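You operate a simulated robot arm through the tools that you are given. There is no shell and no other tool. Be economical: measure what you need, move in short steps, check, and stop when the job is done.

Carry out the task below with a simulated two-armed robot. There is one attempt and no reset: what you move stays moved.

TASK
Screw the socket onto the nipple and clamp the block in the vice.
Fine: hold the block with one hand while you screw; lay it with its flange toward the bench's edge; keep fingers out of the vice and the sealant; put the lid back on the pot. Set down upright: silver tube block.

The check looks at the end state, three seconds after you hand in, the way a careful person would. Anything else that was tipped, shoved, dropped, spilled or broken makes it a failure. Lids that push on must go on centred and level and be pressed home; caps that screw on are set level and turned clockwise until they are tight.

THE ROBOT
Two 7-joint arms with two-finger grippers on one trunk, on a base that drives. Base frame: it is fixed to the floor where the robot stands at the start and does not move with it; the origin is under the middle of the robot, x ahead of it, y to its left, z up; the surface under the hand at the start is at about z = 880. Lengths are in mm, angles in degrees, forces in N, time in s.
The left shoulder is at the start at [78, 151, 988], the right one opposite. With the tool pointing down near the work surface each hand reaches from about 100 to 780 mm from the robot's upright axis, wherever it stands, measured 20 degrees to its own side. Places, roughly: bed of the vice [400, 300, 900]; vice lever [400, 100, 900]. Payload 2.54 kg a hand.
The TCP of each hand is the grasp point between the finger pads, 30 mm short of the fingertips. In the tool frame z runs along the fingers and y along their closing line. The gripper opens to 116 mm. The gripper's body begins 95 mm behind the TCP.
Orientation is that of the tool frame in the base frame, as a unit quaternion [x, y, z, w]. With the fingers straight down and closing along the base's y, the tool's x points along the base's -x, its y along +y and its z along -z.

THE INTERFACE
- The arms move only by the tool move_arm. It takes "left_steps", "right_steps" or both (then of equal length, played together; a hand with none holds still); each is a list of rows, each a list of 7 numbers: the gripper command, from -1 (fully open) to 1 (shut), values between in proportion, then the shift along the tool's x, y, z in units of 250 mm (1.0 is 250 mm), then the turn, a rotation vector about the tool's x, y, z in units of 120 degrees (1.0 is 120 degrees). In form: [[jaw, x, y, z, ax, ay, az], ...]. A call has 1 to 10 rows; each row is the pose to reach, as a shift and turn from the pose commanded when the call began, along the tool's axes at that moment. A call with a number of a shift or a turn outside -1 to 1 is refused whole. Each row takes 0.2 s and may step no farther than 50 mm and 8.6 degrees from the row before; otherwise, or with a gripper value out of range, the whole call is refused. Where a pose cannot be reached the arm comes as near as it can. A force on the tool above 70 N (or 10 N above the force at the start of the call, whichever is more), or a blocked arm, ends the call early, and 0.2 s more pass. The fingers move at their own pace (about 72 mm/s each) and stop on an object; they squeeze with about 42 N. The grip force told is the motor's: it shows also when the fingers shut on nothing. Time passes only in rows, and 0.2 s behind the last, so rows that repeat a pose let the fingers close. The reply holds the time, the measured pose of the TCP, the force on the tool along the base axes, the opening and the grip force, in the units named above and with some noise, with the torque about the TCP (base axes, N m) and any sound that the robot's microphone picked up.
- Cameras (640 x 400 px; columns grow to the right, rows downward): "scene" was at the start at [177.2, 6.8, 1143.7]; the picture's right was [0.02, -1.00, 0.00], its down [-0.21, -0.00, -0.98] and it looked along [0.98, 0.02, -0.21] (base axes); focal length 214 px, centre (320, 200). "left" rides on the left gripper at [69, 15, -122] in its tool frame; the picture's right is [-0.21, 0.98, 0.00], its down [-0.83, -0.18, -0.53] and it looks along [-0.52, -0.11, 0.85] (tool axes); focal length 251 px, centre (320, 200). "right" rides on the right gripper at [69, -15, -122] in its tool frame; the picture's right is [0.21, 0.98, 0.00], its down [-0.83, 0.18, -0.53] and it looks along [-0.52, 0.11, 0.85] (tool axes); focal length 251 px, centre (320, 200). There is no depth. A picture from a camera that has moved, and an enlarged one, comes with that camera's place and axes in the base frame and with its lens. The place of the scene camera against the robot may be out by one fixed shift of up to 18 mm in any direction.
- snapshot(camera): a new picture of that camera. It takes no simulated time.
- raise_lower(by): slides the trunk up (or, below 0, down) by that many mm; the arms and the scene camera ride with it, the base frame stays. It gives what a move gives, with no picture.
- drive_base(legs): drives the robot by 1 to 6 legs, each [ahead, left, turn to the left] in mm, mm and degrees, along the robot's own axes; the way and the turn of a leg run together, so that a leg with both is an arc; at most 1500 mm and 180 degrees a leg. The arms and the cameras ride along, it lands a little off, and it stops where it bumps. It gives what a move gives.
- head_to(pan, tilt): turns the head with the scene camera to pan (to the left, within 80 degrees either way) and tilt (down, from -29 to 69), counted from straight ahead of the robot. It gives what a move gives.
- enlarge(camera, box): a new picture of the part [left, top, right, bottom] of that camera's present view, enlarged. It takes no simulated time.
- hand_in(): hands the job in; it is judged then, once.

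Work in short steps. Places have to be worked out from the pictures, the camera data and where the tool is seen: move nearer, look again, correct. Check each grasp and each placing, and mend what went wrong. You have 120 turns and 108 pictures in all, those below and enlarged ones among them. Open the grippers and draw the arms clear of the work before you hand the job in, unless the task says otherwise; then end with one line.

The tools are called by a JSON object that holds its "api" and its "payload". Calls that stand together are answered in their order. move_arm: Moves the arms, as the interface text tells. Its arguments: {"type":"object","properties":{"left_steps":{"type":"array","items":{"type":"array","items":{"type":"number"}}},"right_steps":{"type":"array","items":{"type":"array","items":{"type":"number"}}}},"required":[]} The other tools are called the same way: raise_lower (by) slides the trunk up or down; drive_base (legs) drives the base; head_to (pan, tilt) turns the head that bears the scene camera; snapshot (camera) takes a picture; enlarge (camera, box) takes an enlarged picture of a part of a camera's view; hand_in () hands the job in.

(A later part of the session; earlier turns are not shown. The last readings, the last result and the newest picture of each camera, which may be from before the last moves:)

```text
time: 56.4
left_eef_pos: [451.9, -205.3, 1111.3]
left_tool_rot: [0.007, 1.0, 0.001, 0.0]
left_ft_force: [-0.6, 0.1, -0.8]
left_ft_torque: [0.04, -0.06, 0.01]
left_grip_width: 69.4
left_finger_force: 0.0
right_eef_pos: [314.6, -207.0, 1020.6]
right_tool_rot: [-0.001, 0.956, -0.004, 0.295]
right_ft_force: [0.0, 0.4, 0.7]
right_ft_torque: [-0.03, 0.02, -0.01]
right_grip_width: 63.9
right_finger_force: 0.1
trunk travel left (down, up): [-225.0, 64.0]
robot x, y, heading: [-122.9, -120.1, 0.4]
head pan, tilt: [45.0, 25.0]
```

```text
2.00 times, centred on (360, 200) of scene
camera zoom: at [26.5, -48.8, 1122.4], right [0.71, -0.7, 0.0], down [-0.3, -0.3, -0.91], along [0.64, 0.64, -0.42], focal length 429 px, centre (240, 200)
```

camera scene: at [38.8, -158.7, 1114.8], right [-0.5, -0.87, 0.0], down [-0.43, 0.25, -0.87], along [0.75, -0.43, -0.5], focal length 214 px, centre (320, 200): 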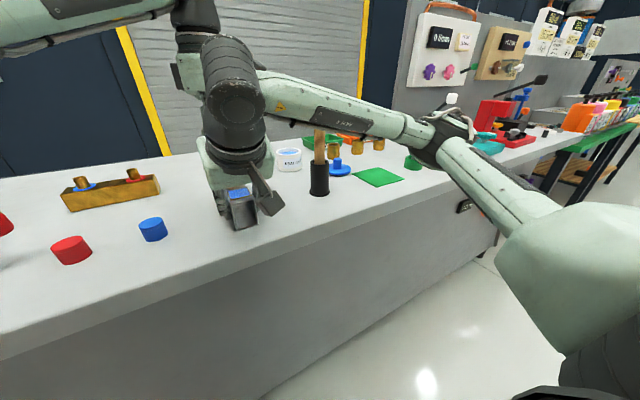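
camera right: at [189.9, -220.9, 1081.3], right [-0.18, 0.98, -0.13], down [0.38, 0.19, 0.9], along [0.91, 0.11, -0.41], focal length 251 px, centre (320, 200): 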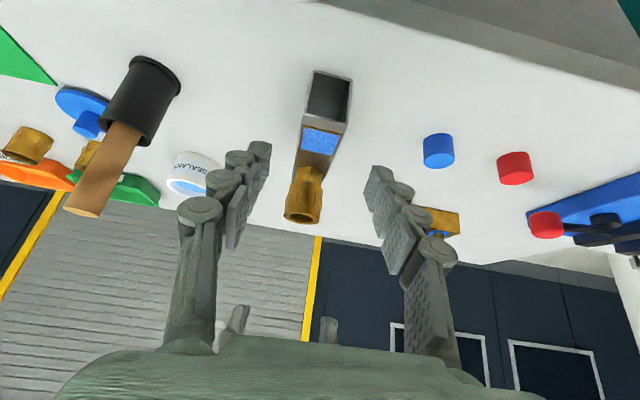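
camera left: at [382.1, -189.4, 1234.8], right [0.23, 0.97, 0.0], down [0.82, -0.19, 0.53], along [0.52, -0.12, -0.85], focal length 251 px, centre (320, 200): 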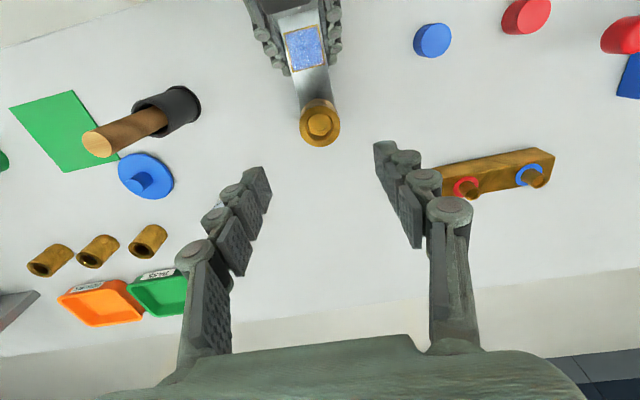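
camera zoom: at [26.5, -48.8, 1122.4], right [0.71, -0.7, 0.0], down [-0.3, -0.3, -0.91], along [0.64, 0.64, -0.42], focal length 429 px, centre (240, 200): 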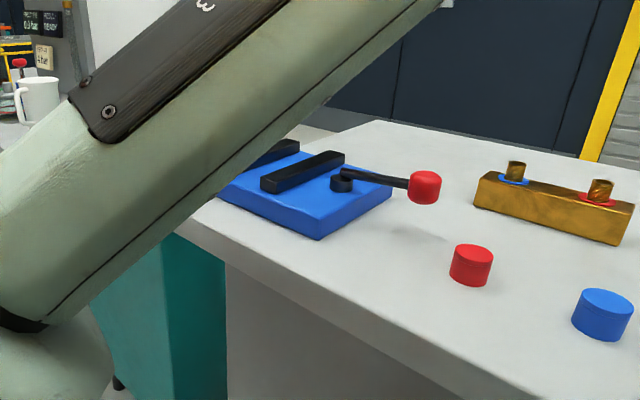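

The block stands free. I draw the right hand aside and lower the left hand over the block between the blue plate and the hex, keeping the fingertips only ~14 mm below its top.

{"api": "move_arm", "payload": {"right_steps": [[-0.1, 0, -0.1, -0.12, 0, 0, 0], [-0.1, 0, -0.25, -0.2, 0, 0, 0], [-0.1, 0, -0.4, -0.25, 0, 0, 0], [-0.1, 0, -0.5, -0.25, 0, 0, 0]]}}

{"api": "move_arm", "payload": {"left_steps": [[-0.2, 0.156, 0, 0.05, 0, 0, 0], [-0.2, 0.156, 0, 0.2, 0, 0, 0], [-0.2, 0.156, 0, 0.35, 0, 0, 0], [-0.2, 0.156, 0, 0.48, 0, 0, 0]]}}

{"api": "snapshot", "payload": {"camera": "left"}}

```text
time: 57.4
left_eef_pos: [450.7, -205.6, 1112.8]
left_tool_rot: [0.008, 1.0, 0.001, -0.001]
left_ft_force: [0.7, 0.2, -0.5]
left_ft_torque: [0.02, -0.03, 0.02]
left_grip_width: 69.6
left_finger_force: 0.0
right_eef_pos: [275.4, -329.8, 1072.6]
right_tool_rot: [-0.001, 0.956, -0.005, 0.295]
right_ft_force: [0.4, -0.4, 0.8]
right_ft_torque: [-0.06, -0.02, 0.02]
right_grip_width: 63.7
right_finger_force: 0.0
trunk travel left (down, up): [-225.0, 64.0]
robot x, y, heading: [-123.8, -118.0, 0.1]
head pan, tilt: [45.0, 25.0]
```

```text
time: 58.4
left_eef_pos: [410.8, -203.2, 990.0]
left_tool_rot: [0.007, 1.0, 0.0, 0.0]
left_ft_force: [-0.2, 0.0, -0.4]
left_ft_torque: [0.02, 0.01, -0.02]
left_grip_width: 69.3
left_finger_force: 0.0
right_eef_pos: [276.3, -328.9, 1073.4]
right_tool_rot: [0.0, 0.955, -0.005, 0.295]
right_ft_force: [0.3, 0.4, 0.2]
right_ft_torque: [0.02, -0.05, 0.0]
right_grip_width: 64.0
right_finger_force: 0.1
trunk travel left (down, up): [-225.0, 64.0]
robot x, y, heading: [-121.8, -123.3, 0.2]
head pan, tilt: [45.0, 25.0]
```

```text
45 pictures are left
camera left: at [343.3, -186.9, 1114.0], right [0.23, 0.97, 0.0], down [0.82, -0.19, 0.53], along [0.52, -0.12, -0.85], focal length 251 px, centre (320, 200)
```

left: 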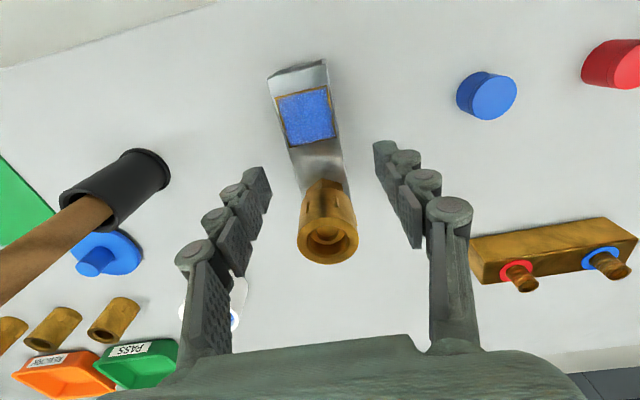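

The free stretch between plate and hex is x 406–435; I aim for x ≈ 420, lower to 946 and close.

{"api": "move_arm", "payload": {"left_steps": [[-0.2, -0.034, -0.008, 0.05, 0, 0, 0], [-0.2, -0.034, -0.008, 0.12, 0, 0, 0], [-0.2, -0.034, -0.008, 0.178, 0, 0, 0], [0.2, -0.034, -0.008, 0.178, 0, 0, 0], [1, -0.034, -0.008, 0.178, 0, 0, 0], [1, -0.034, -0.008, 0.178, 0, 0, 0]]}}

{"api": "snapshot", "payload": {"camera": "left"}}

{"api": "snapshot", "payload": {"camera": "right"}}

```text
time: 59.8
left_eef_pos: [418.8, -206.0, 949.8]
left_tool_rot: [0.008, 1.0, 0.0, -0.001]
left_ft_force: [-0.7, -1.7, 1.6]
left_ft_torque: [-0.07, -0.16, -0.04]
left_grip_width: 39.3
left_finger_force: 41.7
right_eef_pos: [275.7, -329.1, 1072.5]
right_tool_rot: [-0.001, 0.956, -0.004, 0.294]
right_ft_force: [-0.1, -0.5, -0.4]
right_ft_torque: [-0.02, 0.04, -0.01]
right_grip_width: 63.9
right_finger_force: 0.1
trunk travel left (down, up): [-225.0, 64.0]
robot x, y, heading: [-123.4, -118.2, 0.2]
head pan, tilt: [45.0, 25.0]
```

```text
44 pictures are left
camera left: at [350.8, -190.0, 1072.3], right [0.23, 0.97, 0.0], down [0.82, -0.19, 0.53], along [0.52, -0.12, -0.85], focal length 251 px, centre (320, 200)
```

left: 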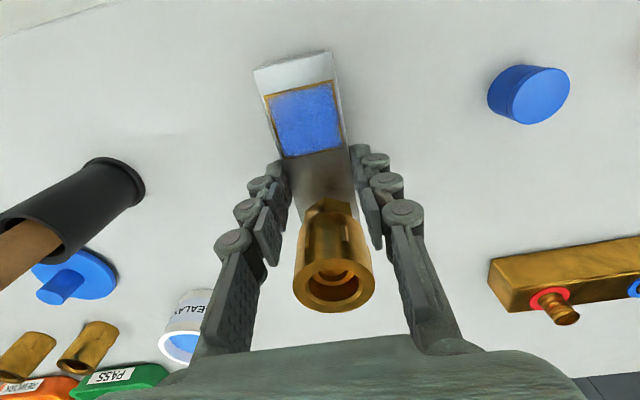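

```text
43 pictures are left
camera right: at [150.3, -343.5, 1133.9], right [-0.18, 0.98, -0.13], down [0.38, 0.19, 0.9], along [0.91, 0.11, -0.41], focal length 251 px, centre (320, 200)
```

right: 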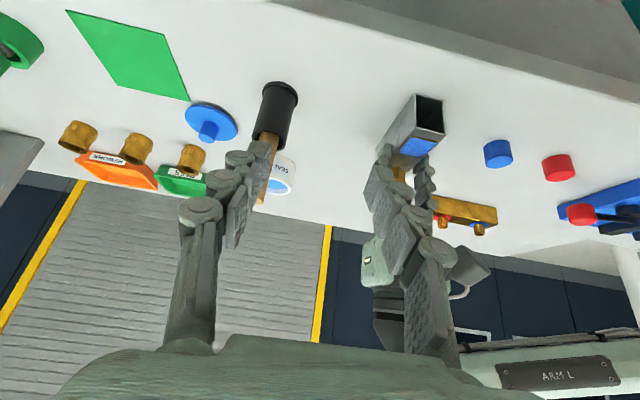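

Gripped on the upper edges (39 mm). I lift a little at first and check that the block hangs level.

{"api": "move_arm", "payload": {"left_steps": [[1, 0, 0, -0.02, 0, 0, 0], [1, 0, 0, -0.06, 0, 0, 0], [1, 0, 0, -0.15, 0, 0, 0], [1, 0, 0, -0.3, 0, 0, 0], [1, 0, 0, -0.45, 0, 0, 0], [1, 0, 0, -0.5, 0, 0, 0]]}}

{"api": "snapshot", "payload": {"camera": "right"}}

{"api": "snapshot", "payload": {"camera": "left"}}

```text
time: 61.2
left_eef_pos: [422.2, -206.5, 1074.4]
left_tool_rot: [0.007, 1.0, 0.001, -0.001]
left_ft_force: [0.2, -0.5, -4.1]
left_ft_torque: [0.0, 0.04, -0.01]
left_grip_width: 39.2
left_finger_force: 42.3
right_eef_pos: [275.3, -330.1, 1073.1]
right_tool_rot: [-0.001, 0.955, -0.004, 0.295]
right_ft_force: [-0.7, 0.1, 1.1]
right_ft_torque: [0.0, -0.04, 0.0]
right_grip_width: 63.8
right_finger_force: 0.1
trunk travel left (down, up): [-225.0, 64.0]
robot x, y, heading: [-118.5, -118.1, 0.1]
head pan, tilt: [45.0, 25.0]
```

```text
42 pictures are left
camera right: at [150.7, -343.5, 1133.7], right [-0.18, 0.98, -0.13], down [0.38, 0.19, 0.9], along [0.91, 0.11, -0.41], focal length 251 px, centre (320, 200)
```

right: 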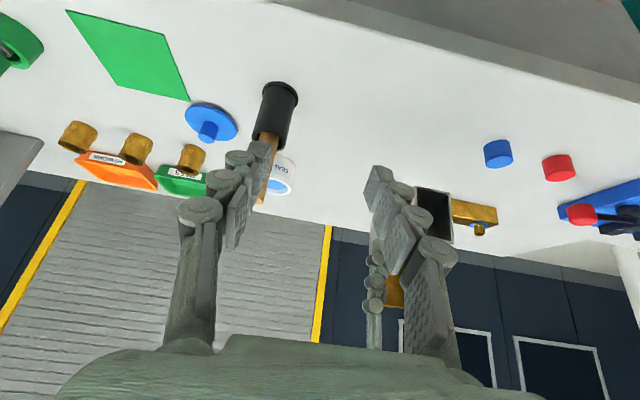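

```text
41 pictures are left
camera left: at [354.0, -190.5, 1197.6], right [0.23, 0.97, 0.0], down [0.82, -0.2, 0.53], along [0.52, -0.12, -0.85], focal length 251 px, centre (320, 200)
```

left: 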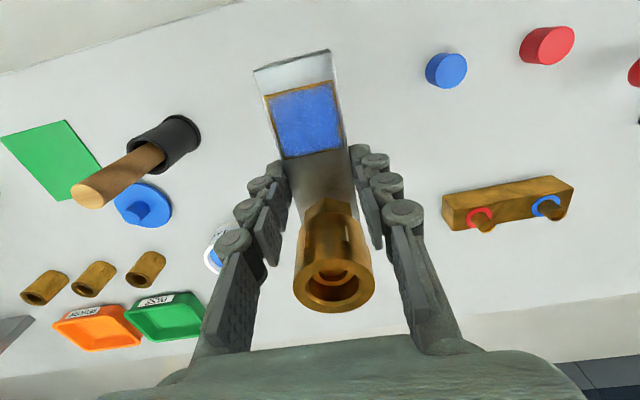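

It hangs level, ~0.4 kg. I drive the base 300 mm to the left toward the vice and look.

{"api": "drive_base", "payload": {"legs": [[0, 300, 0]]}}

{"api": "head_to", "payload": {"pan": 20, "tilt": 40}}

{"api": "snapshot", "payload": {"camera": "scene"}}

{"api": "snapshot", "payload": {"camera": "left"}}

{"api": "snapshot", "payload": {"camera": "right"}}

```text
time: 64.7
left_eef_pos: [420.0, 96.7, 1075.0]
left_tool_rot: [0.007, 1.0, 0.0, -0.001]
left_ft_force: [-0.6, 0.4, -3.8]
left_ft_torque: [-0.04, 0.01, 0.01]
left_grip_width: 39.1
left_finger_force: 42.5
right_eef_pos: [274.9, -26.5, 1073.3]
right_tool_rot: [-0.001, 0.956, -0.004, 0.295]
right_ft_force: [-0.2, 0.4, -0.1]
right_ft_torque: [-0.02, 0.0, 0.02]
right_grip_width: 63.7
right_finger_force: 0.0
trunk travel left (down, up): [-225.0, 64.0]
robot x, y, heading: [-125.5, 184.0, 0.2]
head pan, tilt: [45.0, 25.0]
```

```text
time: 65.6
left_eef_pos: [420.1, 95.8, 1074.6]
left_tool_rot: [0.007, 1.0, 0.002, -0.001]
left_ft_force: [-0.1, 0.4, -4.2]
left_ft_torque: [-0.02, 0.01, -0.02]
left_grip_width: 39.4
left_finger_force: 41.5
right_eef_pos: [273.9, -25.7, 1073.5]
right_tool_rot: [-0.001, 0.956, -0.004, 0.295]
right_ft_force: [0.4, -0.5, 0.2]
right_ft_torque: [0.02, 0.0, 0.01]
right_grip_width: 63.6
right_finger_force: 0.0
trunk travel left (down, up): [-225.0, 64.0]
robot x, y, heading: [-124.4, 185.1, 0.3]
head pan, tilt: [20.0, 40.0]
```

```text
40 pictures are left
camera scene: at [40.2, 218.0, 1099.1], right [0.35, -0.94, 0.0], down [-0.6, -0.22, -0.77], along [0.72, 0.27, -0.64], focal length 214 px, centre (320, 200)
```

scene: 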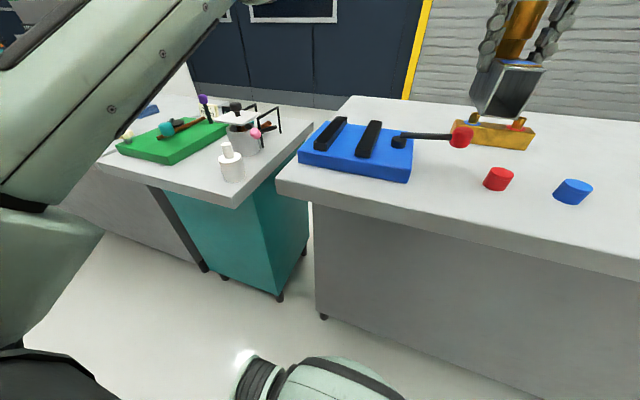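

```text
39 pictures are left
camera left: at [352.8, 112.4, 1197.2], right [0.23, 0.97, 0.0], down [0.82, -0.19, 0.53], along [0.52, -0.12, -0.85], focal length 251 px, centre (320, 200)
```

left: 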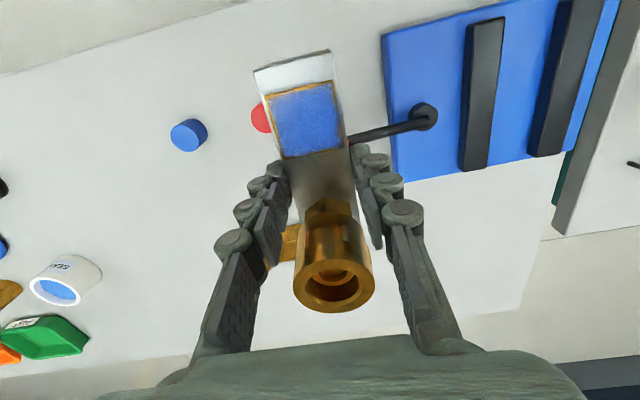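

```text
38 pictures are left
camera right: at [149.5, -40.6, 1133.7], right [-0.18, 0.98, -0.13], down [0.38, 0.19, 0.9], along [0.91, 0.11, -0.41], focal length 251 px, centre (320, 200)
```

right: 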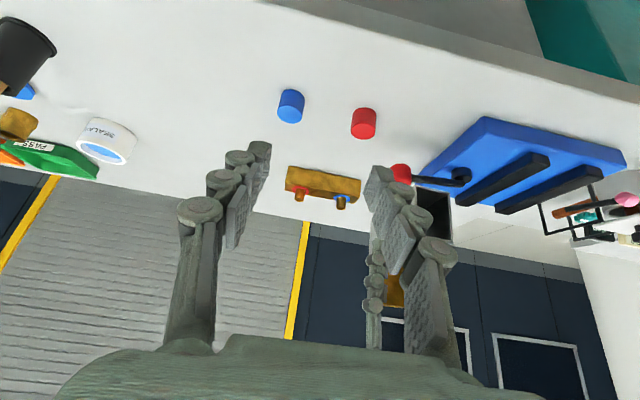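

I enlarge the vice in both views to measure jaws, gap and heights.

{"api": "enlarge", "payload": {"camera": "scene", "box": [290, 100, 480, 200]}}

{"api": "enlarge", "payload": {"camera": "left", "box": [370, 0, 640, 190]}}

```text
3.37 times, centred on (385, 150) of scene
camera zoom: at [40.2, 218.0, 1099.1], right [0.35, -0.94, 0.0], down [-0.6, -0.22, -0.77], along [0.72, 0.27, -0.64], focal length 722 px, centre (101, 368)
```

zoom: 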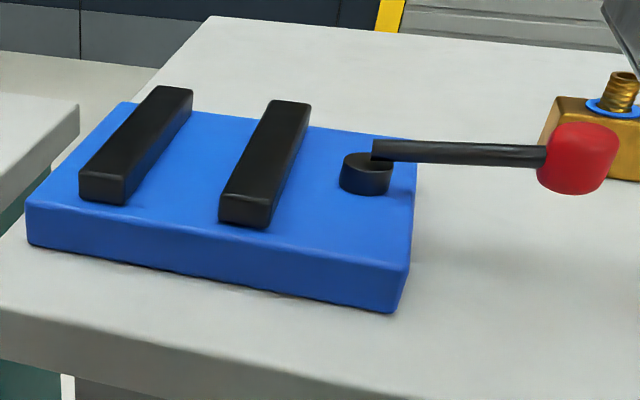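

```text
2.11 times, centred on (505, 95) of left
camera zoom: at [352.8, 112.4, 1197.2], right [0.23, 0.97, 0.0], down [0.82, -0.19, 0.53], along [0.52, -0.12, -0.85], focal length 529 px, centre (-70, 421)
```

zoom: 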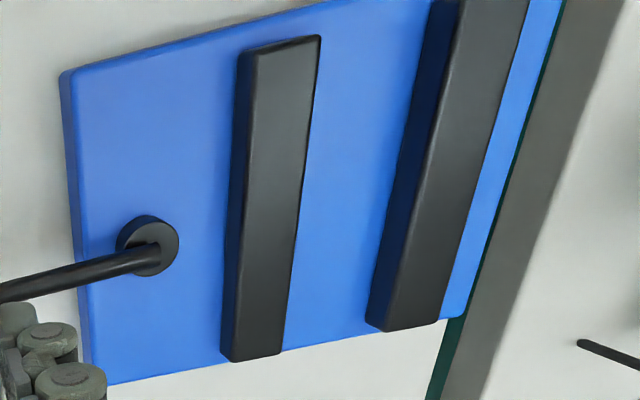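

Measured: jaws span x 373–515, gap y ≈ 270–322 (centre 296), bed ≈ 912, jaw tops ≈ 932. The block (39 mm wide) fits with its flange end toward me. I carry it above the gap.

{"api": "move_arm", "payload": {"left_steps": [[1, -0.02, 0.18, 0, 0, 0, 0], [1, -0.04, 0.36, 0, 0, 0, 0], [1, -0.06, 0.54, 0, 0, 0, -0.003], [1, -0.08, 0.7, 0, 0, 0, -0.007], [1, -0.093, 0.8, 0, 0, 0, -0.007], [1, -0.093, 0.8, 0.1, 0, 0, -0.007]]}}

{"api": "snapshot", "payload": {"camera": "left"}}

{"api": "enlarge", "payload": {"camera": "scene", "box": [260, 20, 500, 200]}}

```text
time: 67.0
left_eef_pos: [445.3, 295.8, 1048.5]
left_tool_rot: [0.001, 1.0, 0.001, -0.002]
left_ft_force: [0.2, -0.4, -4.2]
left_ft_torque: [0.03, 0.02, 0.01]
left_grip_width: 39.2
left_finger_force: 42.1
right_eef_pos: [275.1, -26.7, 1072.7]
right_tool_rot: [-0.001, 0.956, -0.005, 0.294]
right_ft_force: [0.6, -0.1, -1.2]
right_ft_torque: [-0.01, -0.03, 0.0]
right_grip_width: 63.9
right_finger_force: 0.1
trunk travel left (down, up): [-225.0, 64.0]
robot x, y, heading: [-127.1, 184.0, 0.6]
head pan, tilt: [20.0, 40.0]
```

```text
35 pictures are left
camera left: at [376.4, 311.4, 1171.5], right [0.21, 0.98, 0.0], down [0.83, -0.18, 0.53], along [0.52, -0.11, -0.85], focal length 251 px, centre (320, 200)
```

left: 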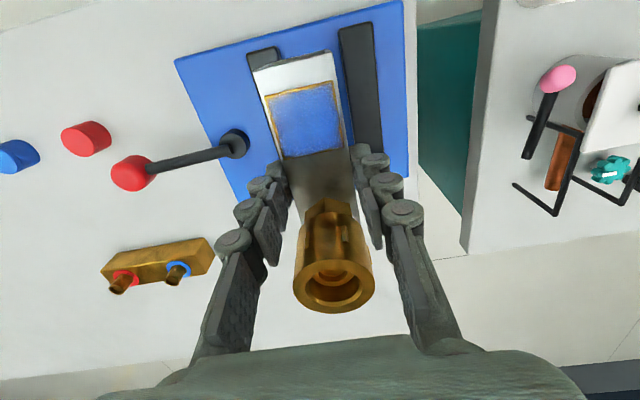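

```text
2.22 times, centred on (380, 110) of scene
camera zoom: at [40.6, 218.0, 1099.0], right [0.35, -0.94, 0.0], down [-0.6, -0.22, -0.77], along [0.72, 0.27, -0.64], focal length 477 px, centre (187, 400)
```

zoom: 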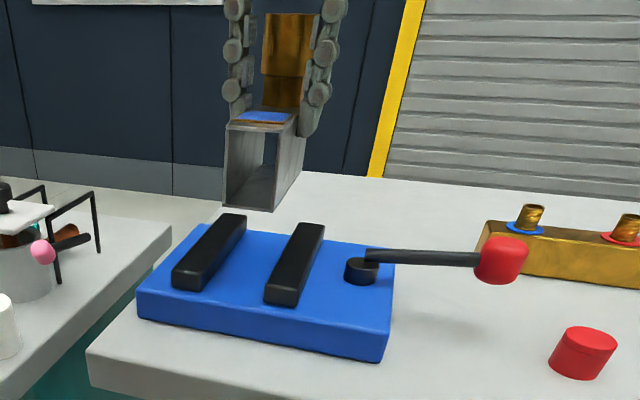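

This more direct view puts the gap at y ≈ 276–330 (centre 303) with jaw tops ≈ 922, bed ≈ 903. I shift 7 mm in +y and descend part-way, then look again.

{"api": "move_arm", "payload": {"left_steps": [[1, 0, 0.027, 0.03, 0, 0, 0], [1, 0, 0.027, 0.09, 0, 0, 0], [1, 0, 0.027, 0.15, 0, 0, 0], [1, 0, 0.027, 0.17, 0, 0, 0]]}}

{"api": "enlarge", "payload": {"camera": "left", "box": [180, 0, 460, 210]}}

{"api": "enlarge", "payload": {"camera": "scene", "box": [290, 50, 450, 200]}}

```text
time: 68.0
left_eef_pos: [447.9, 302.6, 1008.3]
left_tool_rot: [-0.002, 1.0, 0.001, -0.001]
left_ft_force: [-0.9, 0.4, -3.3]
left_ft_torque: [0.01, 0.06, -0.01]
left_grip_width: 39.2
left_finger_force: 42.7
right_eef_pos: [275.2, -25.1, 1073.0]
right_tool_rot: [0.0, 0.955, -0.005, 0.295]
right_ft_force: [-0.8, 0.2, 0.5]
right_ft_torque: [0.05, 0.0, 0.01]
right_grip_width: 64.0
right_finger_force: 0.2
trunk travel left (down, up): [-225.0, 64.0]
robot x, y, heading: [-124.1, 179.6, 0.5]
head pan, tilt: [20.0, 40.0]
```

```text
1.90 times, centred on (320, 105) of left
camera zoom: at [379.1, 317.7, 1130.5], right [0.21, 0.98, 0.0], down [0.83, -0.18, 0.53], along [0.52, -0.11, -0.85], focal length 479 px, centre (320, 381)
```

zoom: 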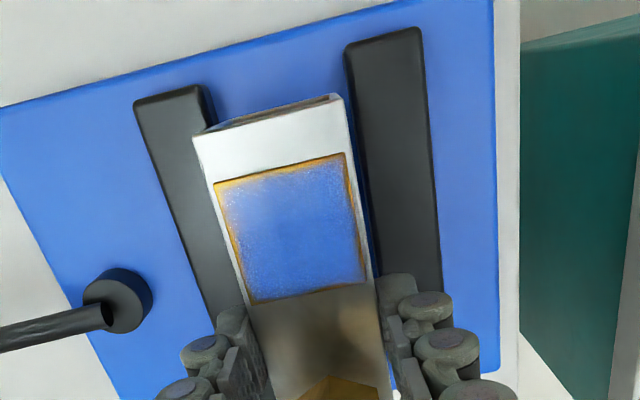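

```text
2.67 times, centred on (370, 125) of scene
camera zoom: at [40.3, 218.0, 1099.0], right [0.35, -0.94, 0.0], down [-0.6, -0.22, -0.77], along [0.72, 0.27, -0.64], focal length 572 px, centre (187, 400)
```

zoom: 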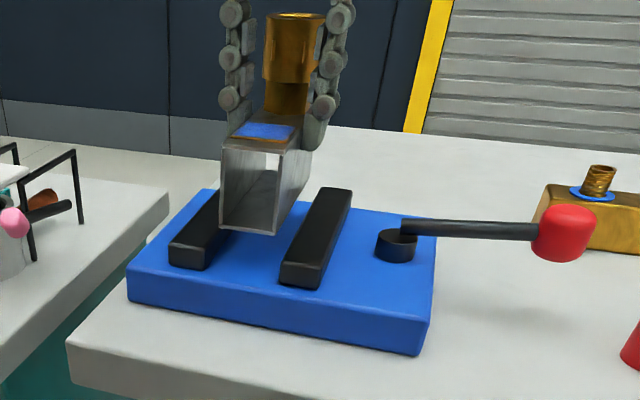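

The block (y ≈ 282–323) sits nicely within the gap (274–329). I lower it gently onto the bed.

{"api": "move_arm", "payload": {"left_steps": [[1, 0, -0.003, 0.04, 0, 0, 0], [1, 0, -0.003, 0.08, 0, 0, 0], [1, 0, -0.003, 0.1, 0, 0, 0], [1, 0, -0.003, 0.11, 0, 0, 0], [1, 0, -0.003, 0.12, 0, 0, 0], [1, 0, -0.003, 0.13, 0, 0, 0]]}}

{"api": "enlarge", "payload": {"camera": "scene", "box": [290, 50, 450, 200]}}

```text
time: 69.4
left_eef_pos: [447.0, 301.3, 978.6]
left_tool_rot: [-0.001, 1.0, -0.001, 0.003]
left_ft_force: [7.7, 2.4, 22.7]
left_ft_torque: [0.11, 0.75, -0.12]
left_grip_width: 39.0
left_finger_force: 41.7
right_eef_pos: [273.3, -26.6, 1073.8]
right_tool_rot: [-0.001, 0.955, -0.004, 0.295]
right_ft_force: [0.0, -0.2, -0.1]
right_ft_torque: [0.0, 0.01, 0.02]
right_grip_width: 63.8
right_finger_force: 0.0
trunk travel left (down, up): [-225.0, 64.0]
robot x, y, heading: [-126.5, 182.4, 0.5]
head pan, tilt: [20.0, 40.0]
```

```text
2.67 times, centred on (370, 125) of scene
camera zoom: at [39.2, 217.9, 1099.8], right [0.35, -0.94, 0.0], down [-0.6, -0.22, -0.77], along [0.72, 0.27, -0.64], focal length 572 px, centre (187, 400)
```

zoom: 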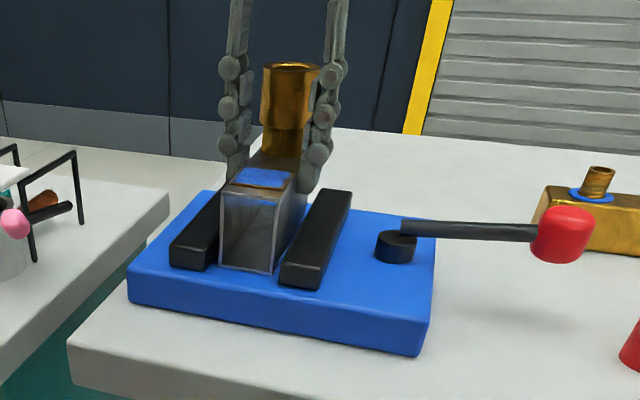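

It rests on the bed, upright between the jaws, with fingers well above them. I release and lift straight up.

{"api": "move_arm", "payload": {"left_steps": [[1, 0, 0, -0.006, 0, 0, 0], [0.5, 0, 0, -0.006, 0, 0, 0], [0, 0, 0, -0.006, 0, 0, 0], [0, 0, 0, -0.006, 0, 0, 0], [0, 0, 0, -0.1, 0, 0, 0], [0, 0, 0, -0.28, 0, 0, 0], [0, 0, 0, -0.45, 0, 0, 0], [0, 0, 0, -0.6, 0, 0, 0]]}}

{"api": "snapshot", "payload": {"camera": "left"}}

{"api": "enlarge", "payload": {"camera": "scene", "box": [290, 50, 480, 200]}}

```text
time: 71.2
left_eef_pos: [448.3, 298.8, 1128.3]
left_tool_rot: [0.0, 1.0, 0.002, -0.001]
left_ft_force: [-0.5, 0.5, -0.4]
left_ft_torque: [-0.01, -0.01, 0.0]
left_grip_width: 58.0
left_finger_force: 0.0
right_eef_pos: [273.7, -28.0, 1073.0]
right_tool_rot: [-0.001, 0.956, -0.004, 0.294]
right_ft_force: [-0.3, -0.4, 0.4]
right_ft_torque: [0.02, -0.02, -0.02]
right_grip_width: 64.0
right_finger_force: 0.0
trunk travel left (down, up): [-225.0, 64.0]
robot x, y, heading: [-123.3, 182.5, 0.2]
head pan, tilt: [20.0, 40.0]
```

```text
30 pictures are left
camera left: at [379.7, 313.5, 1250.4], right [0.21, 0.98, 0.0], down [0.83, -0.18, 0.53], along [0.52, -0.11, -0.85], focal length 251 px, centre (320, 200)
```

left: 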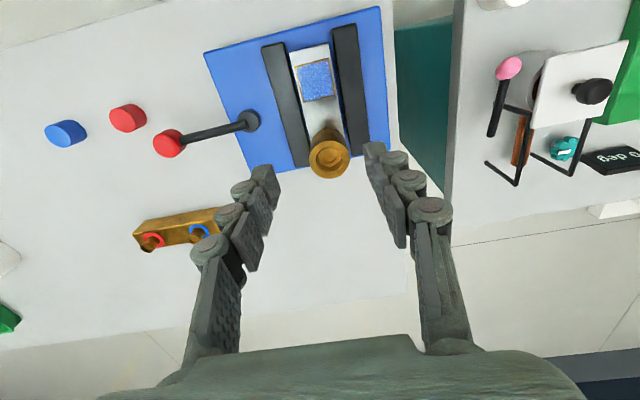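

```text
2.67 times, centred on (385, 125) of scene
camera zoom: at [39.4, 217.6, 1099.2], right [0.35, -0.94, 0.0], down [-0.6, -0.22, -0.77], along [0.72, 0.27, -0.64], focal length 572 px, centre (147, 400)
```

zoom: 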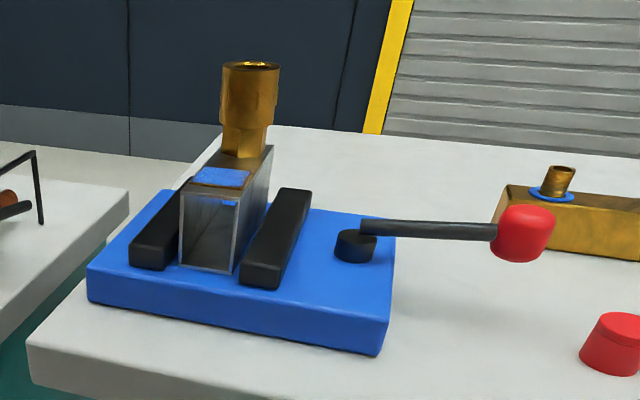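

The block stands upright in the vice. Lever hub ≈ (442, 209), knob ≈ (442, 106, 949). I take the left hand, closed, to the far side of the lever bar to swing it clockwise (toward me).

{"api": "move_arm", "payload": {"left_steps": [[0.6, -0.05, -0.17, 0, 0, 0, 0], [1, -0.1, -0.34, 0, 0, 0, 0], [1, -0.14, -0.52, 0, 0, 0, 0], [1, -0.16, -0.68, 0.05, 0, 0, 0], [1, -0.16, -0.68, 0.23, 0, 0, 0], [1, -0.16, -0.68, 0.42, 0, 0, 0], [1, -0.16, -0.68, 0.58, 0, 0, 0], [1, -0.16, -0.68, 0.69, 0, 0, 0]]}}

{"api": "enlarge", "payload": {"camera": "scene", "box": [290, 50, 530, 220]}}

{"api": "snapshot", "payload": {"camera": "left"}}

```text
time: 73.0
left_eef_pos: [488.9, 132.0, 952.4]
left_tool_rot: [-0.001, 1.0, 0.002, 0.0]
left_ft_force: [-0.4, 0.4, -0.3]
left_ft_torque: [0.02, 0.01, 0.0]
left_grip_width: 0.0
left_finger_force: 29.1
left hand out of reach, approached as far as the arm can: row 4
right_eef_pos: [275.1, -24.8, 1072.4]
right_tool_rot: [-0.001, 0.956, -0.005, 0.295]
right_ft_force: [-0.5, -0.2, 0.6]
right_ft_torque: [-0.02, -0.02, -0.02]
right_grip_width: 63.9
right_finger_force: 0.1
trunk travel left (down, up): [-225.0, 64.0]
robot x, y, heading: [-121.8, 184.2, 0.1]
head pan, tilt: [20.0, 40.0]
```

```text
2.35 times, centred on (410, 135) of scene
camera zoom: at [40.2, 218.0, 1099.1], right [0.35, -0.94, 0.0], down [-0.6, -0.22, -0.77], along [0.72, 0.27, -0.64], focal length 505 px, centre (108, 353)
```

zoom: 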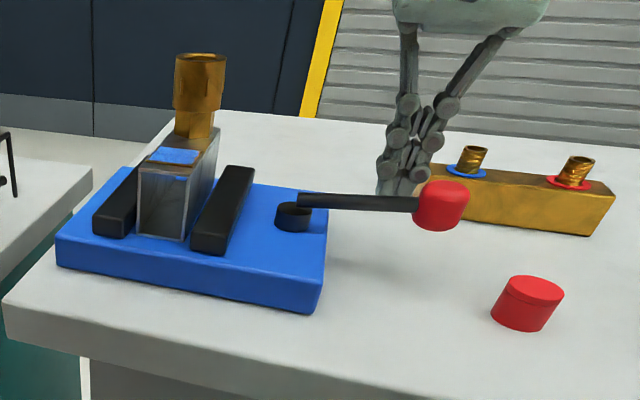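

```text
27 pictures are left
camera left: at [419.3, 147.1, 1074.4], right [0.21, 0.98, 0.0], down [0.83, -0.18, 0.53], along [0.52, -0.11, -0.85], focal length 251 px, centre (320, 200)
```

left: 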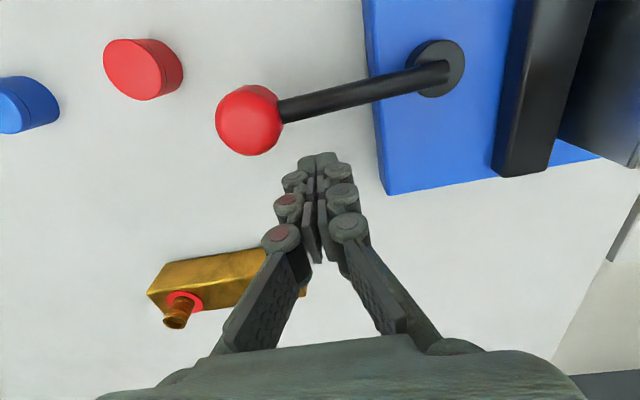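

In position behind the bar. I swing the lever toward me along its arc, the first ~40°.

{"api": "move_arm", "payload": {"left_steps": [[1, 0.08, -0.012, 0, 0, 0, 0], [1, 0.124, -0.012, 0, 0, 0, 0], [1, 0.166, -0.016, 0, 0, 0, 0], [1, 0.209, -0.018, 0, 0, 0, 0], [1, 0.25, -0.011, 0, 0, 0, 0], [1, 0.292, -0.001, 0, 0, 0, 0], [1, 0.332, 0.016, 0, 0, 0, 0]]}}

{"api": "enlarge", "payload": {"camera": "scene", "box": [290, 50, 530, 220]}}

```text
time: 74.6
left_eef_pos: [402.7, 136.0, 951.2]
left_tool_rot: [0.0, 1.0, 0.002, -0.001]
left_ft_force: [1.4, -1.7, -0.2]
left_ft_torque: [0.02, -0.04, -0.03]
left_grip_width: 0.0
left_finger_force: 28.5
right_eef_pos: [274.0, -27.0, 1074.4]
right_tool_rot: [0.0, 0.956, -0.005, 0.295]
right_ft_force: [0.2, -0.2, -0.2]
right_ft_torque: [0.02, 0.02, -0.01]
right_grip_width: 63.6
right_finger_force: 0.0
trunk travel left (down, up): [-225.0, 64.0]
robot x, y, heading: [-120.0, 182.4, 0.4]
head pan, tilt: [20.0, 40.0]
```

```text
2.35 times, centred on (410, 135) of scene
camera zoom: at [40.2, 217.9, 1099.1], right [0.35, -0.94, 0.0], down [-0.6, -0.22, -0.77], along [0.72, 0.27, -0.64], focal length 505 px, centre (108, 353)
```

zoom: 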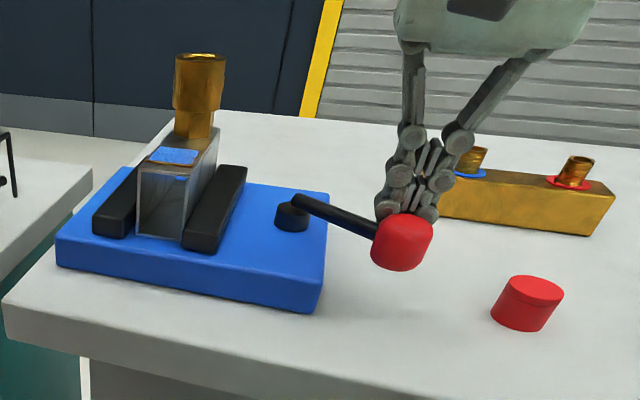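

The near jaw follows the lever toward the block: right direction. I keep swinging, watching the force.

{"api": "move_arm", "payload": {"left_steps": [[1, 0.024, 0.02, 0, 0, 0, 0], [1, 0.056, 0.044, 0, 0, 0, 0], [1, 0.088, 0.076, 0, 0, 0, 0], [1, 0.112, 0.108, 0, 0, 0, 0], [1, 0.136, 0.147, 0, 0, 0, 0]]}}

{"api": "enlarge", "payload": {"camera": "scene", "box": [290, 50, 530, 220]}}

```text
time: 75.8
left_eef_pos: [372.1, 171.0, 952.3]
left_tool_rot: [-0.002, 1.0, 0.001, 0.001]
left_ft_force: [20.1, -2.8, 4.1]
left_ft_torque: [0.02, -0.21, -0.23]
left_grip_width: 0.2
left_finger_force: 28.6
right_eef_pos: [275.8, -27.3, 1072.2]
right_tool_rot: [-0.001, 0.956, -0.004, 0.294]
right_ft_force: [0.1, 0.9, -0.3]
right_ft_torque: [0.02, 0.04, 0.01]
right_grip_width: 64.1
right_finger_force: 0.2
trunk travel left (down, up): [-225.0, 64.0]
robot x, y, heading: [-125.3, 185.8, 0.4]
head pan, tilt: [20.0, 40.0]
```

```text
2.35 times, centred on (410, 135) of scene
camera zoom: at [41.8, 217.3, 1098.9], right [0.35, -0.94, 0.0], down [-0.6, -0.22, -0.77], along [0.72, 0.27, -0.64], focal length 505 px, centre (108, 353)
```

zoom: 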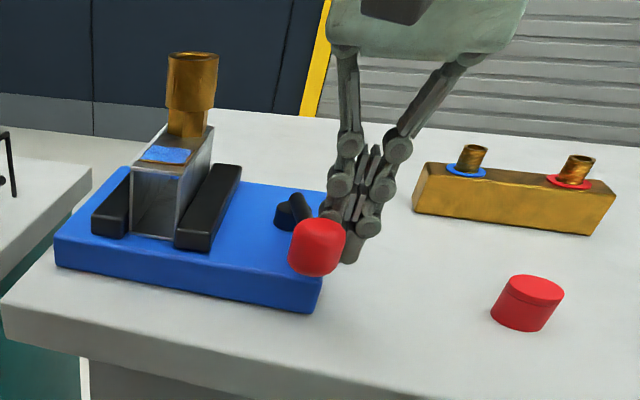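

The block is now pressed between both jaws and the lever resists with ~20 N. I push on a little to clamp firmly.

{"api": "move_arm", "payload": {"left_steps": [[1, 0.012, 0.02, 0, 0, 0, 0], [1, 0.022, 0.042, 0, 0, 0, 0], [1, 0.03, 0.065, 0, 0, 0, 0], [1, 0.034, 0.09, 0, 0, 0, 0]]}}

{"api": "enlarge", "payload": {"camera": "scene", "box": [290, 50, 530, 220]}}

```text
time: 76.5
left_eef_pos: [371.2, 172.6, 954.1]
left_tool_rot: [-0.001, 1.0, -0.013, 0.009]
left_ft_force: [17.8, -17.9, -4.5]
left_ft_torque: [-0.28, -0.25, -0.13]
left_grip_width: 0.0
left_finger_force: 28.9
right_eef_pos: [275.9, -28.7, 1070.2]
right_tool_rot: [0.0, 0.956, -0.003, 0.294]
right_ft_force: [0.7, 0.2, -1.0]
right_ft_torque: [0.01, 0.01, 0.01]
right_grip_width: 64.1
right_finger_force: 0.1
trunk travel left (down, up): [-225.0, 64.0]
robot x, y, heading: [-120.2, 184.5, 0.2]
head pan, tilt: [20.0, 40.0]
stopped in row 3 (left hand): the force on the tool passed its limit at 74 N (the readings are from after the stop); the commanded pose is now the measured one
```

```text
2.35 times, centred on (410, 135) of scene
camera zoom: at [42.8, 215.4, 1098.4], right [0.34, -0.94, 0.0], down [-0.61, -0.22, -0.77], along [0.72, 0.26, -0.64], focal length 505 px, centre (108, 353)
```

zoom: 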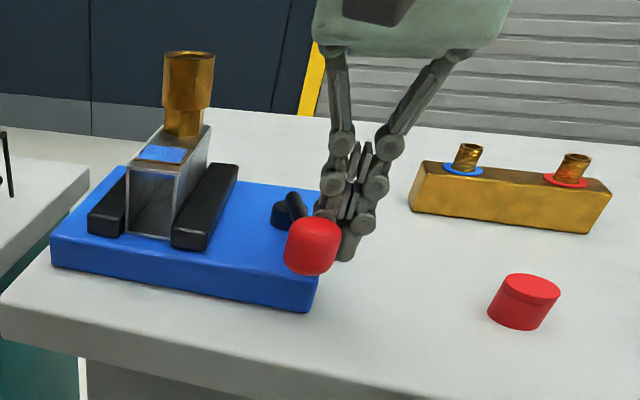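

The lever stopped hard (74 N): clamped. I withdraw the left hand away from the lever and up, then check it stays.

{"api": "move_arm", "payload": {"left_steps": [[1, -0.02, -0.08, 0, 0, 0, 0], [1, -0.04, -0.16, 0, 0, 0, 0], [1, -0.04, -0.16, -0.2, 0, 0, 0], [1, -0.04, -0.16, -0.4, 0, 0, 0], [1, -0.04, -0.1, -0.6, 0, 0, 0], [0, -0.04, 0.05, -0.7, 0, 0, 0]]}}

{"api": "snapshot", "payload": {"camera": "left"}}

{"api": "enlarge", "payload": {"camera": "scene", "box": [290, 50, 530, 220]}}

```text
refused: row 5 steps farther than a row can; nothing moved
```

```text
23 pictures are left
camera left: at [301.0, 191.1, 1074.1], right [0.21, 0.98, -0.02], down [0.82, -0.16, 0.55], along [0.54, -0.14, -0.83], focal length 251 px, centre (320, 200)
```

left: 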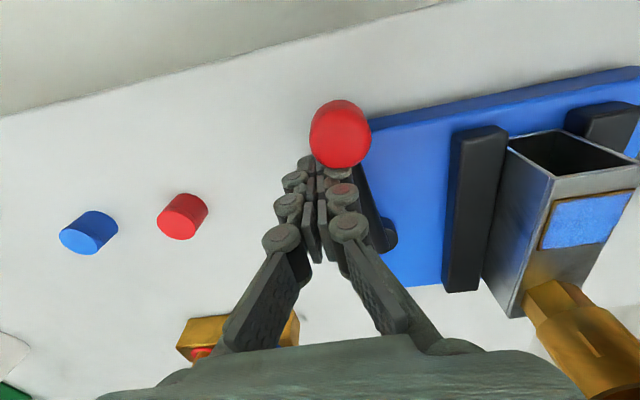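

```text
2.35 times, centred on (410, 135) of scene
camera zoom: at [42.8, 215.4, 1098.4], right [0.34, -0.94, 0.0], down [-0.61, -0.22, -0.77], along [0.72, 0.26, -0.64], focal length 505 px, centre (108, 353)
```

zoom: 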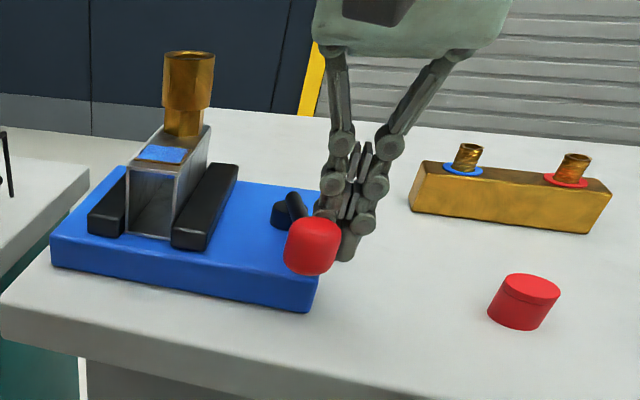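

Same withdrawal with smaller steps.

{"api": "move_arm", "payload": {"left_steps": [[1, -0.02, -0.08, 0, 0, 0, 0], [1, -0.04, -0.16, 0, 0, 0, 0], [1, -0.04, -0.16, -0.18, 0, 0, 0], [1, -0.04, -0.16, -0.36, 0, 0, 0], [1, -0.04, -0.16, -0.54, 0, 0, 0], [0, -0.04, -0.16, -0.66, 0, 0, 0]]}}

{"api": "snapshot", "payload": {"camera": "left"}}

```text
time: 77.9
left_eef_pos: [376.8, 139.8, 1118.4]
left_tool_rot: [-0.001, 1.0, -0.01, 0.009]
left_ft_force: [-0.2, -0.3, 0.6]
left_ft_torque: [0.02, 0.02, -0.01]
left_grip_width: 50.3
left_finger_force: 0.0
right_eef_pos: [272.4, -27.1, 1073.6]
right_tool_rot: [0.0, 0.956, -0.005, 0.295]
right_ft_force: [-0.4, -0.5, -0.2]
right_ft_torque: [0.0, -0.01, -0.02]
right_grip_width: 63.7
right_finger_force: 0.1
trunk travel left (down, up): [-225.0, 64.0]
robot x, y, heading: [-121.1, 183.6, 0.2]
head pan, tilt: [20.0, 40.0]
```

```text
21 pictures are left
camera left: at [305.9, 158.1, 1238.7], right [0.21, 0.98, -0.02], down [0.82, -0.17, 0.55], along [0.54, -0.13, -0.83], focal length 251 px, centre (320, 200)
```

left: 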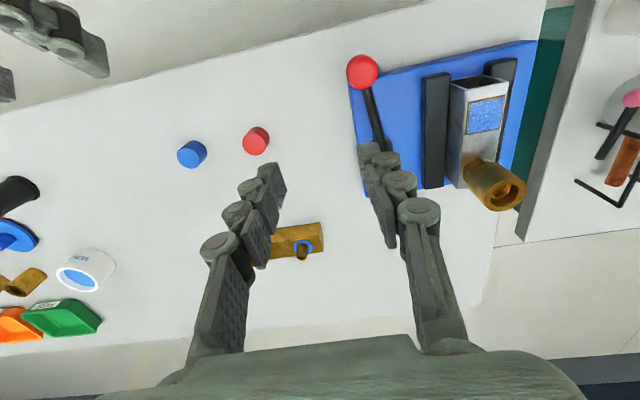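

Everything holds: lever over, block clamped, socket seated. Next the lid: I straighten the right hand, raise and shift the left one out of the way, then drive right.

{"api": "move_arm", "payload": {"left_steps": [[0, 0, 0.12, -0.1, 0, 0, 0], [0, 0, 0.28, -0.14, 0, 0, 0], [0, 0, 0.44, -0.18, 0, 0, 0], [0, 0, 0.6, -0.2, 0, 0, 0], [0, 0, 0.6, -0.2, 0, 0, 0]], "right_steps": [[-0.1, 0, 0, -0.04, 0, 0.058, 0], [-0.1, 0, 0, -0.08, 0, 0.117, 0], [-0.1, 0, 0, -0.12, 0, 0.175, 0], [-0.1, 0, 0, -0.16, 0, 0.233, 0], [-0.1, 0, 0, -0.2, 0, 0.286, 0]]}}

{"api": "drive_base", "payload": {"legs": [[0, -480, 0]]}}

{"api": "head_to", "payload": {"pan": -15, "tilt": 35}}

{"api": "snapshot", "payload": {"camera": "right"}}

{"api": "snapshot", "payload": {"camera": "scene"}}

```text
time: 79.1
left_eef_pos: [375.9, 290.1, 1167.3]
left_tool_rot: [-0.002, 1.0, -0.01, 0.008]
left_ft_force: [1.1, -0.2, -0.1]
left_ft_torque: [0.0, 0.01, 0.0]
left_grip_width: 58.1
left_finger_force: 0.0
right_eef_pos: [246.7, -27.4, 1112.6]
right_tool_rot: [0.001, 1.0, -0.005, 0.0]
right_ft_force: [0.5, -0.7, 0.4]
right_ft_torque: [0.0, -0.02, 0.01]
right_grip_width: 64.0
right_finger_force: 0.0
trunk travel left (down, up): [-225.0, 64.0]
robot x, y, heading: [-123.0, 183.9, 0.3]
head pan, tilt: [20.0, 40.0]
```

```text
time: 84.4
left_eef_pos: [376.1, -210.9, 1166.7]
left_tool_rot: [0.001, 1.0, -0.011, 0.008]
left_ft_force: [0.1, 0.0, -0.1]
left_ft_torque: [0.01, -0.02, 0.03]
left_grip_width: 58.0
left_finger_force: 0.0
right_eef_pos: [246.0, -528.0, 1113.8]
right_tool_rot: [0.003, 1.0, -0.004, 0.0]
right_ft_force: [-0.3, -0.2, 0.6]
right_ft_torque: [-0.01, 0.02, 0.01]
right_grip_width: 63.8
right_finger_force: 0.2
trunk travel left (down, up): [-225.0, 64.0]
robot x, y, heading: [-122.0, -315.6, -0.1]
head pan, tilt: [20.0, 40.0]
```

```text
time: 85.4
left_eef_pos: [376.5, -210.4, 1168.0]
left_tool_rot: [0.0, 1.0, -0.01, 0.008]
left_ft_force: [-0.2, 0.2, -0.6]
left_ft_torque: [0.03, -0.01, 0.02]
left_grip_width: 58.0
left_finger_force: 0.1
right_eef_pos: [245.5, -525.8, 1113.9]
right_tool_rot: [0.004, 1.0, -0.003, 0.0]
right_ft_force: [-0.3, -0.6, -0.1]
right_ft_torque: [0.0, 0.0, 0.01]
right_grip_width: 63.8
right_finger_force: 0.1
trunk travel left (down, up): [-225.0, 64.0]
robot x, y, heading: [-122.2, -313.1, 0.1]
head pan, tilt: [-15.0, 35.0]
```

```text
20 pictures are left
camera right: at [177.8, -541.3, 1234.3], right [-0.21, 0.98, -0.01], down [0.83, 0.18, 0.53], along [0.52, 0.1, -0.85], focal length 251 px, centre (320, 200)
```

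right: 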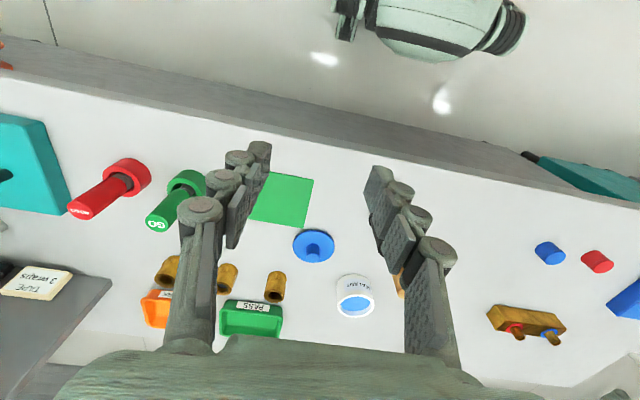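

```text
19 pictures are left
camera scene: at [46.5, -334.6, 1106.6], right [-0.26, -0.97, 0.0], down [-0.55, 0.15, -0.82], along [0.79, -0.21, -0.57], focal length 214 px, centre (320, 200)
```

scene: 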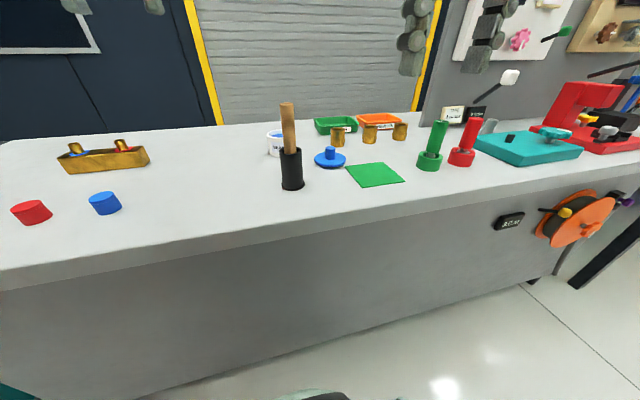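

Lid ≈ (483, −492), pot ≈ (583, −390). I move the right hand above the lid.

{"api": "move_arm", "payload": {"right_steps": [[0, -0.18, 0.02, 0, 0, 0, 0], [0, -0.36, 0.05, 0, 0, 0, 0], [0, -0.54, 0.08, 0.04, 0, 0, 0], [0, -0.72, 0.11, 0.1, 0, 0, 0], [0, -0.86, 0.13, 0.2, 0, 0, 0], [0, -0.92, 0.14, 0.3, 0, 0, 0]]}}

{"api": "snapshot", "payload": {"camera": "right"}}

```text
time: 86.8
left_eef_pos: [377.7, -210.3, 1166.5]
left_tool_rot: [0.0, 1.0, -0.011, 0.009]
left_ft_force: [-0.5, -0.2, 0.6]
left_ft_torque: [0.02, -0.01, 0.0]
left_grip_width: 58.0
left_finger_force: 0.1
right_eef_pos: [475.9, -497.4, 1038.6]
right_tool_rot: [0.003, 1.0, -0.004, -0.001]
right_ft_force: [0.1, -0.3, -0.4]
right_ft_torque: [-0.02, -0.02, 0.01]
right_grip_width: 57.9
right_finger_force: 0.0
trunk travel left (down, up): [-225.0, 64.0]
robot x, y, heading: [-122.3, -315.8, -0.1]
head pan, tilt: [-15.0, 35.0]
```

```text
18 pictures are left
camera right: at [407.4, -511.3, 1158.7], right [-0.21, 0.98, -0.01], down [0.83, 0.18, 0.53], along [0.52, 0.1, -0.85], focal length 251 px, centre (320, 200)
```

right: 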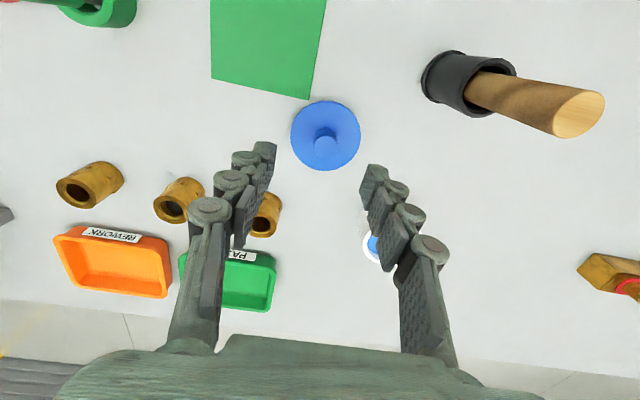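

Lid centre ≈ (491, −491). I centre and descend most of the way, then look.

{"api": "move_arm", "payload": {"right_steps": [[0.1, -0.06, 0.026, 0.1, -0.0038, 0, 0], [0.1, -0.06, 0.026, 0.22, -0.0038, 0, 0], [0.1, -0.06, 0.026, 0.34, -0.0038, 0, 0], [0.1, -0.06, 0.026, 0.4, -0.0038, 0, 0]]}}

{"api": "snapshot", "payload": {"camera": "right"}}

{"api": "enlarge", "payload": {"camera": "scene", "box": [260, 60, 420, 200]}}

```text
time: 87.8
left_eef_pos: [377.2, -211.9, 1166.2]
left_tool_rot: [0.0, 1.0, -0.011, 0.008]
left_ft_force: [-0.5, 0.3, 0.2]
left_ft_torque: [0.01, -0.03, 0.02]
left_grip_width: 58.0
left_finger_force: 0.0
right_eef_pos: [491.5, -489.4, 937.8]
right_tool_rot: [0.003, 1.0, -0.001, -0.001]
right_ft_force: [-0.6, 0.0, 0.3]
right_ft_torque: [-0.01, -0.02, 0.0]
right_grip_width: 52.5
right_finger_force: 0.1
trunk travel left (down, up): [-225.0, 64.0]
robot x, y, heading: [-125.0, -317.4, 0.0]
head pan, tilt: [-15.0, 35.0]
```

```text
17 pictures are left
camera right: at [423.7, -504.7, 1059.2], right [-0.21, 0.98, 0.0], down [0.83, 0.18, 0.53], along [0.52, 0.11, -0.85], focal length 251 px, centre (320, 200)
```

right: 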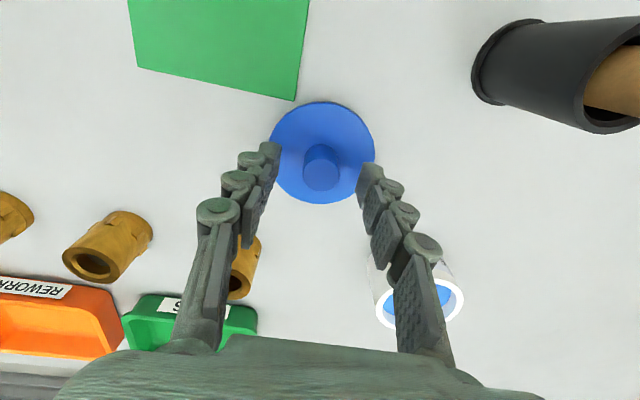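

```text
2.86 times, centred on (340, 130) of scene
camera zoom: at [46.5, -334.8, 1106.7], right [-0.26, -0.97, 0.0], down [-0.55, 0.15, -0.82], along [0.79, -0.21, -0.57], focal length 613 px, centre (263, 400)
```

zoom: 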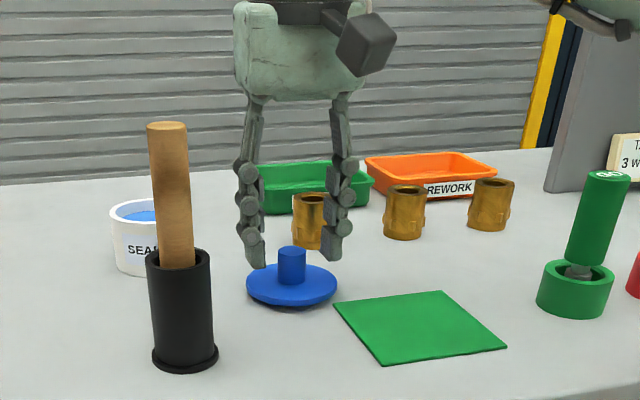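

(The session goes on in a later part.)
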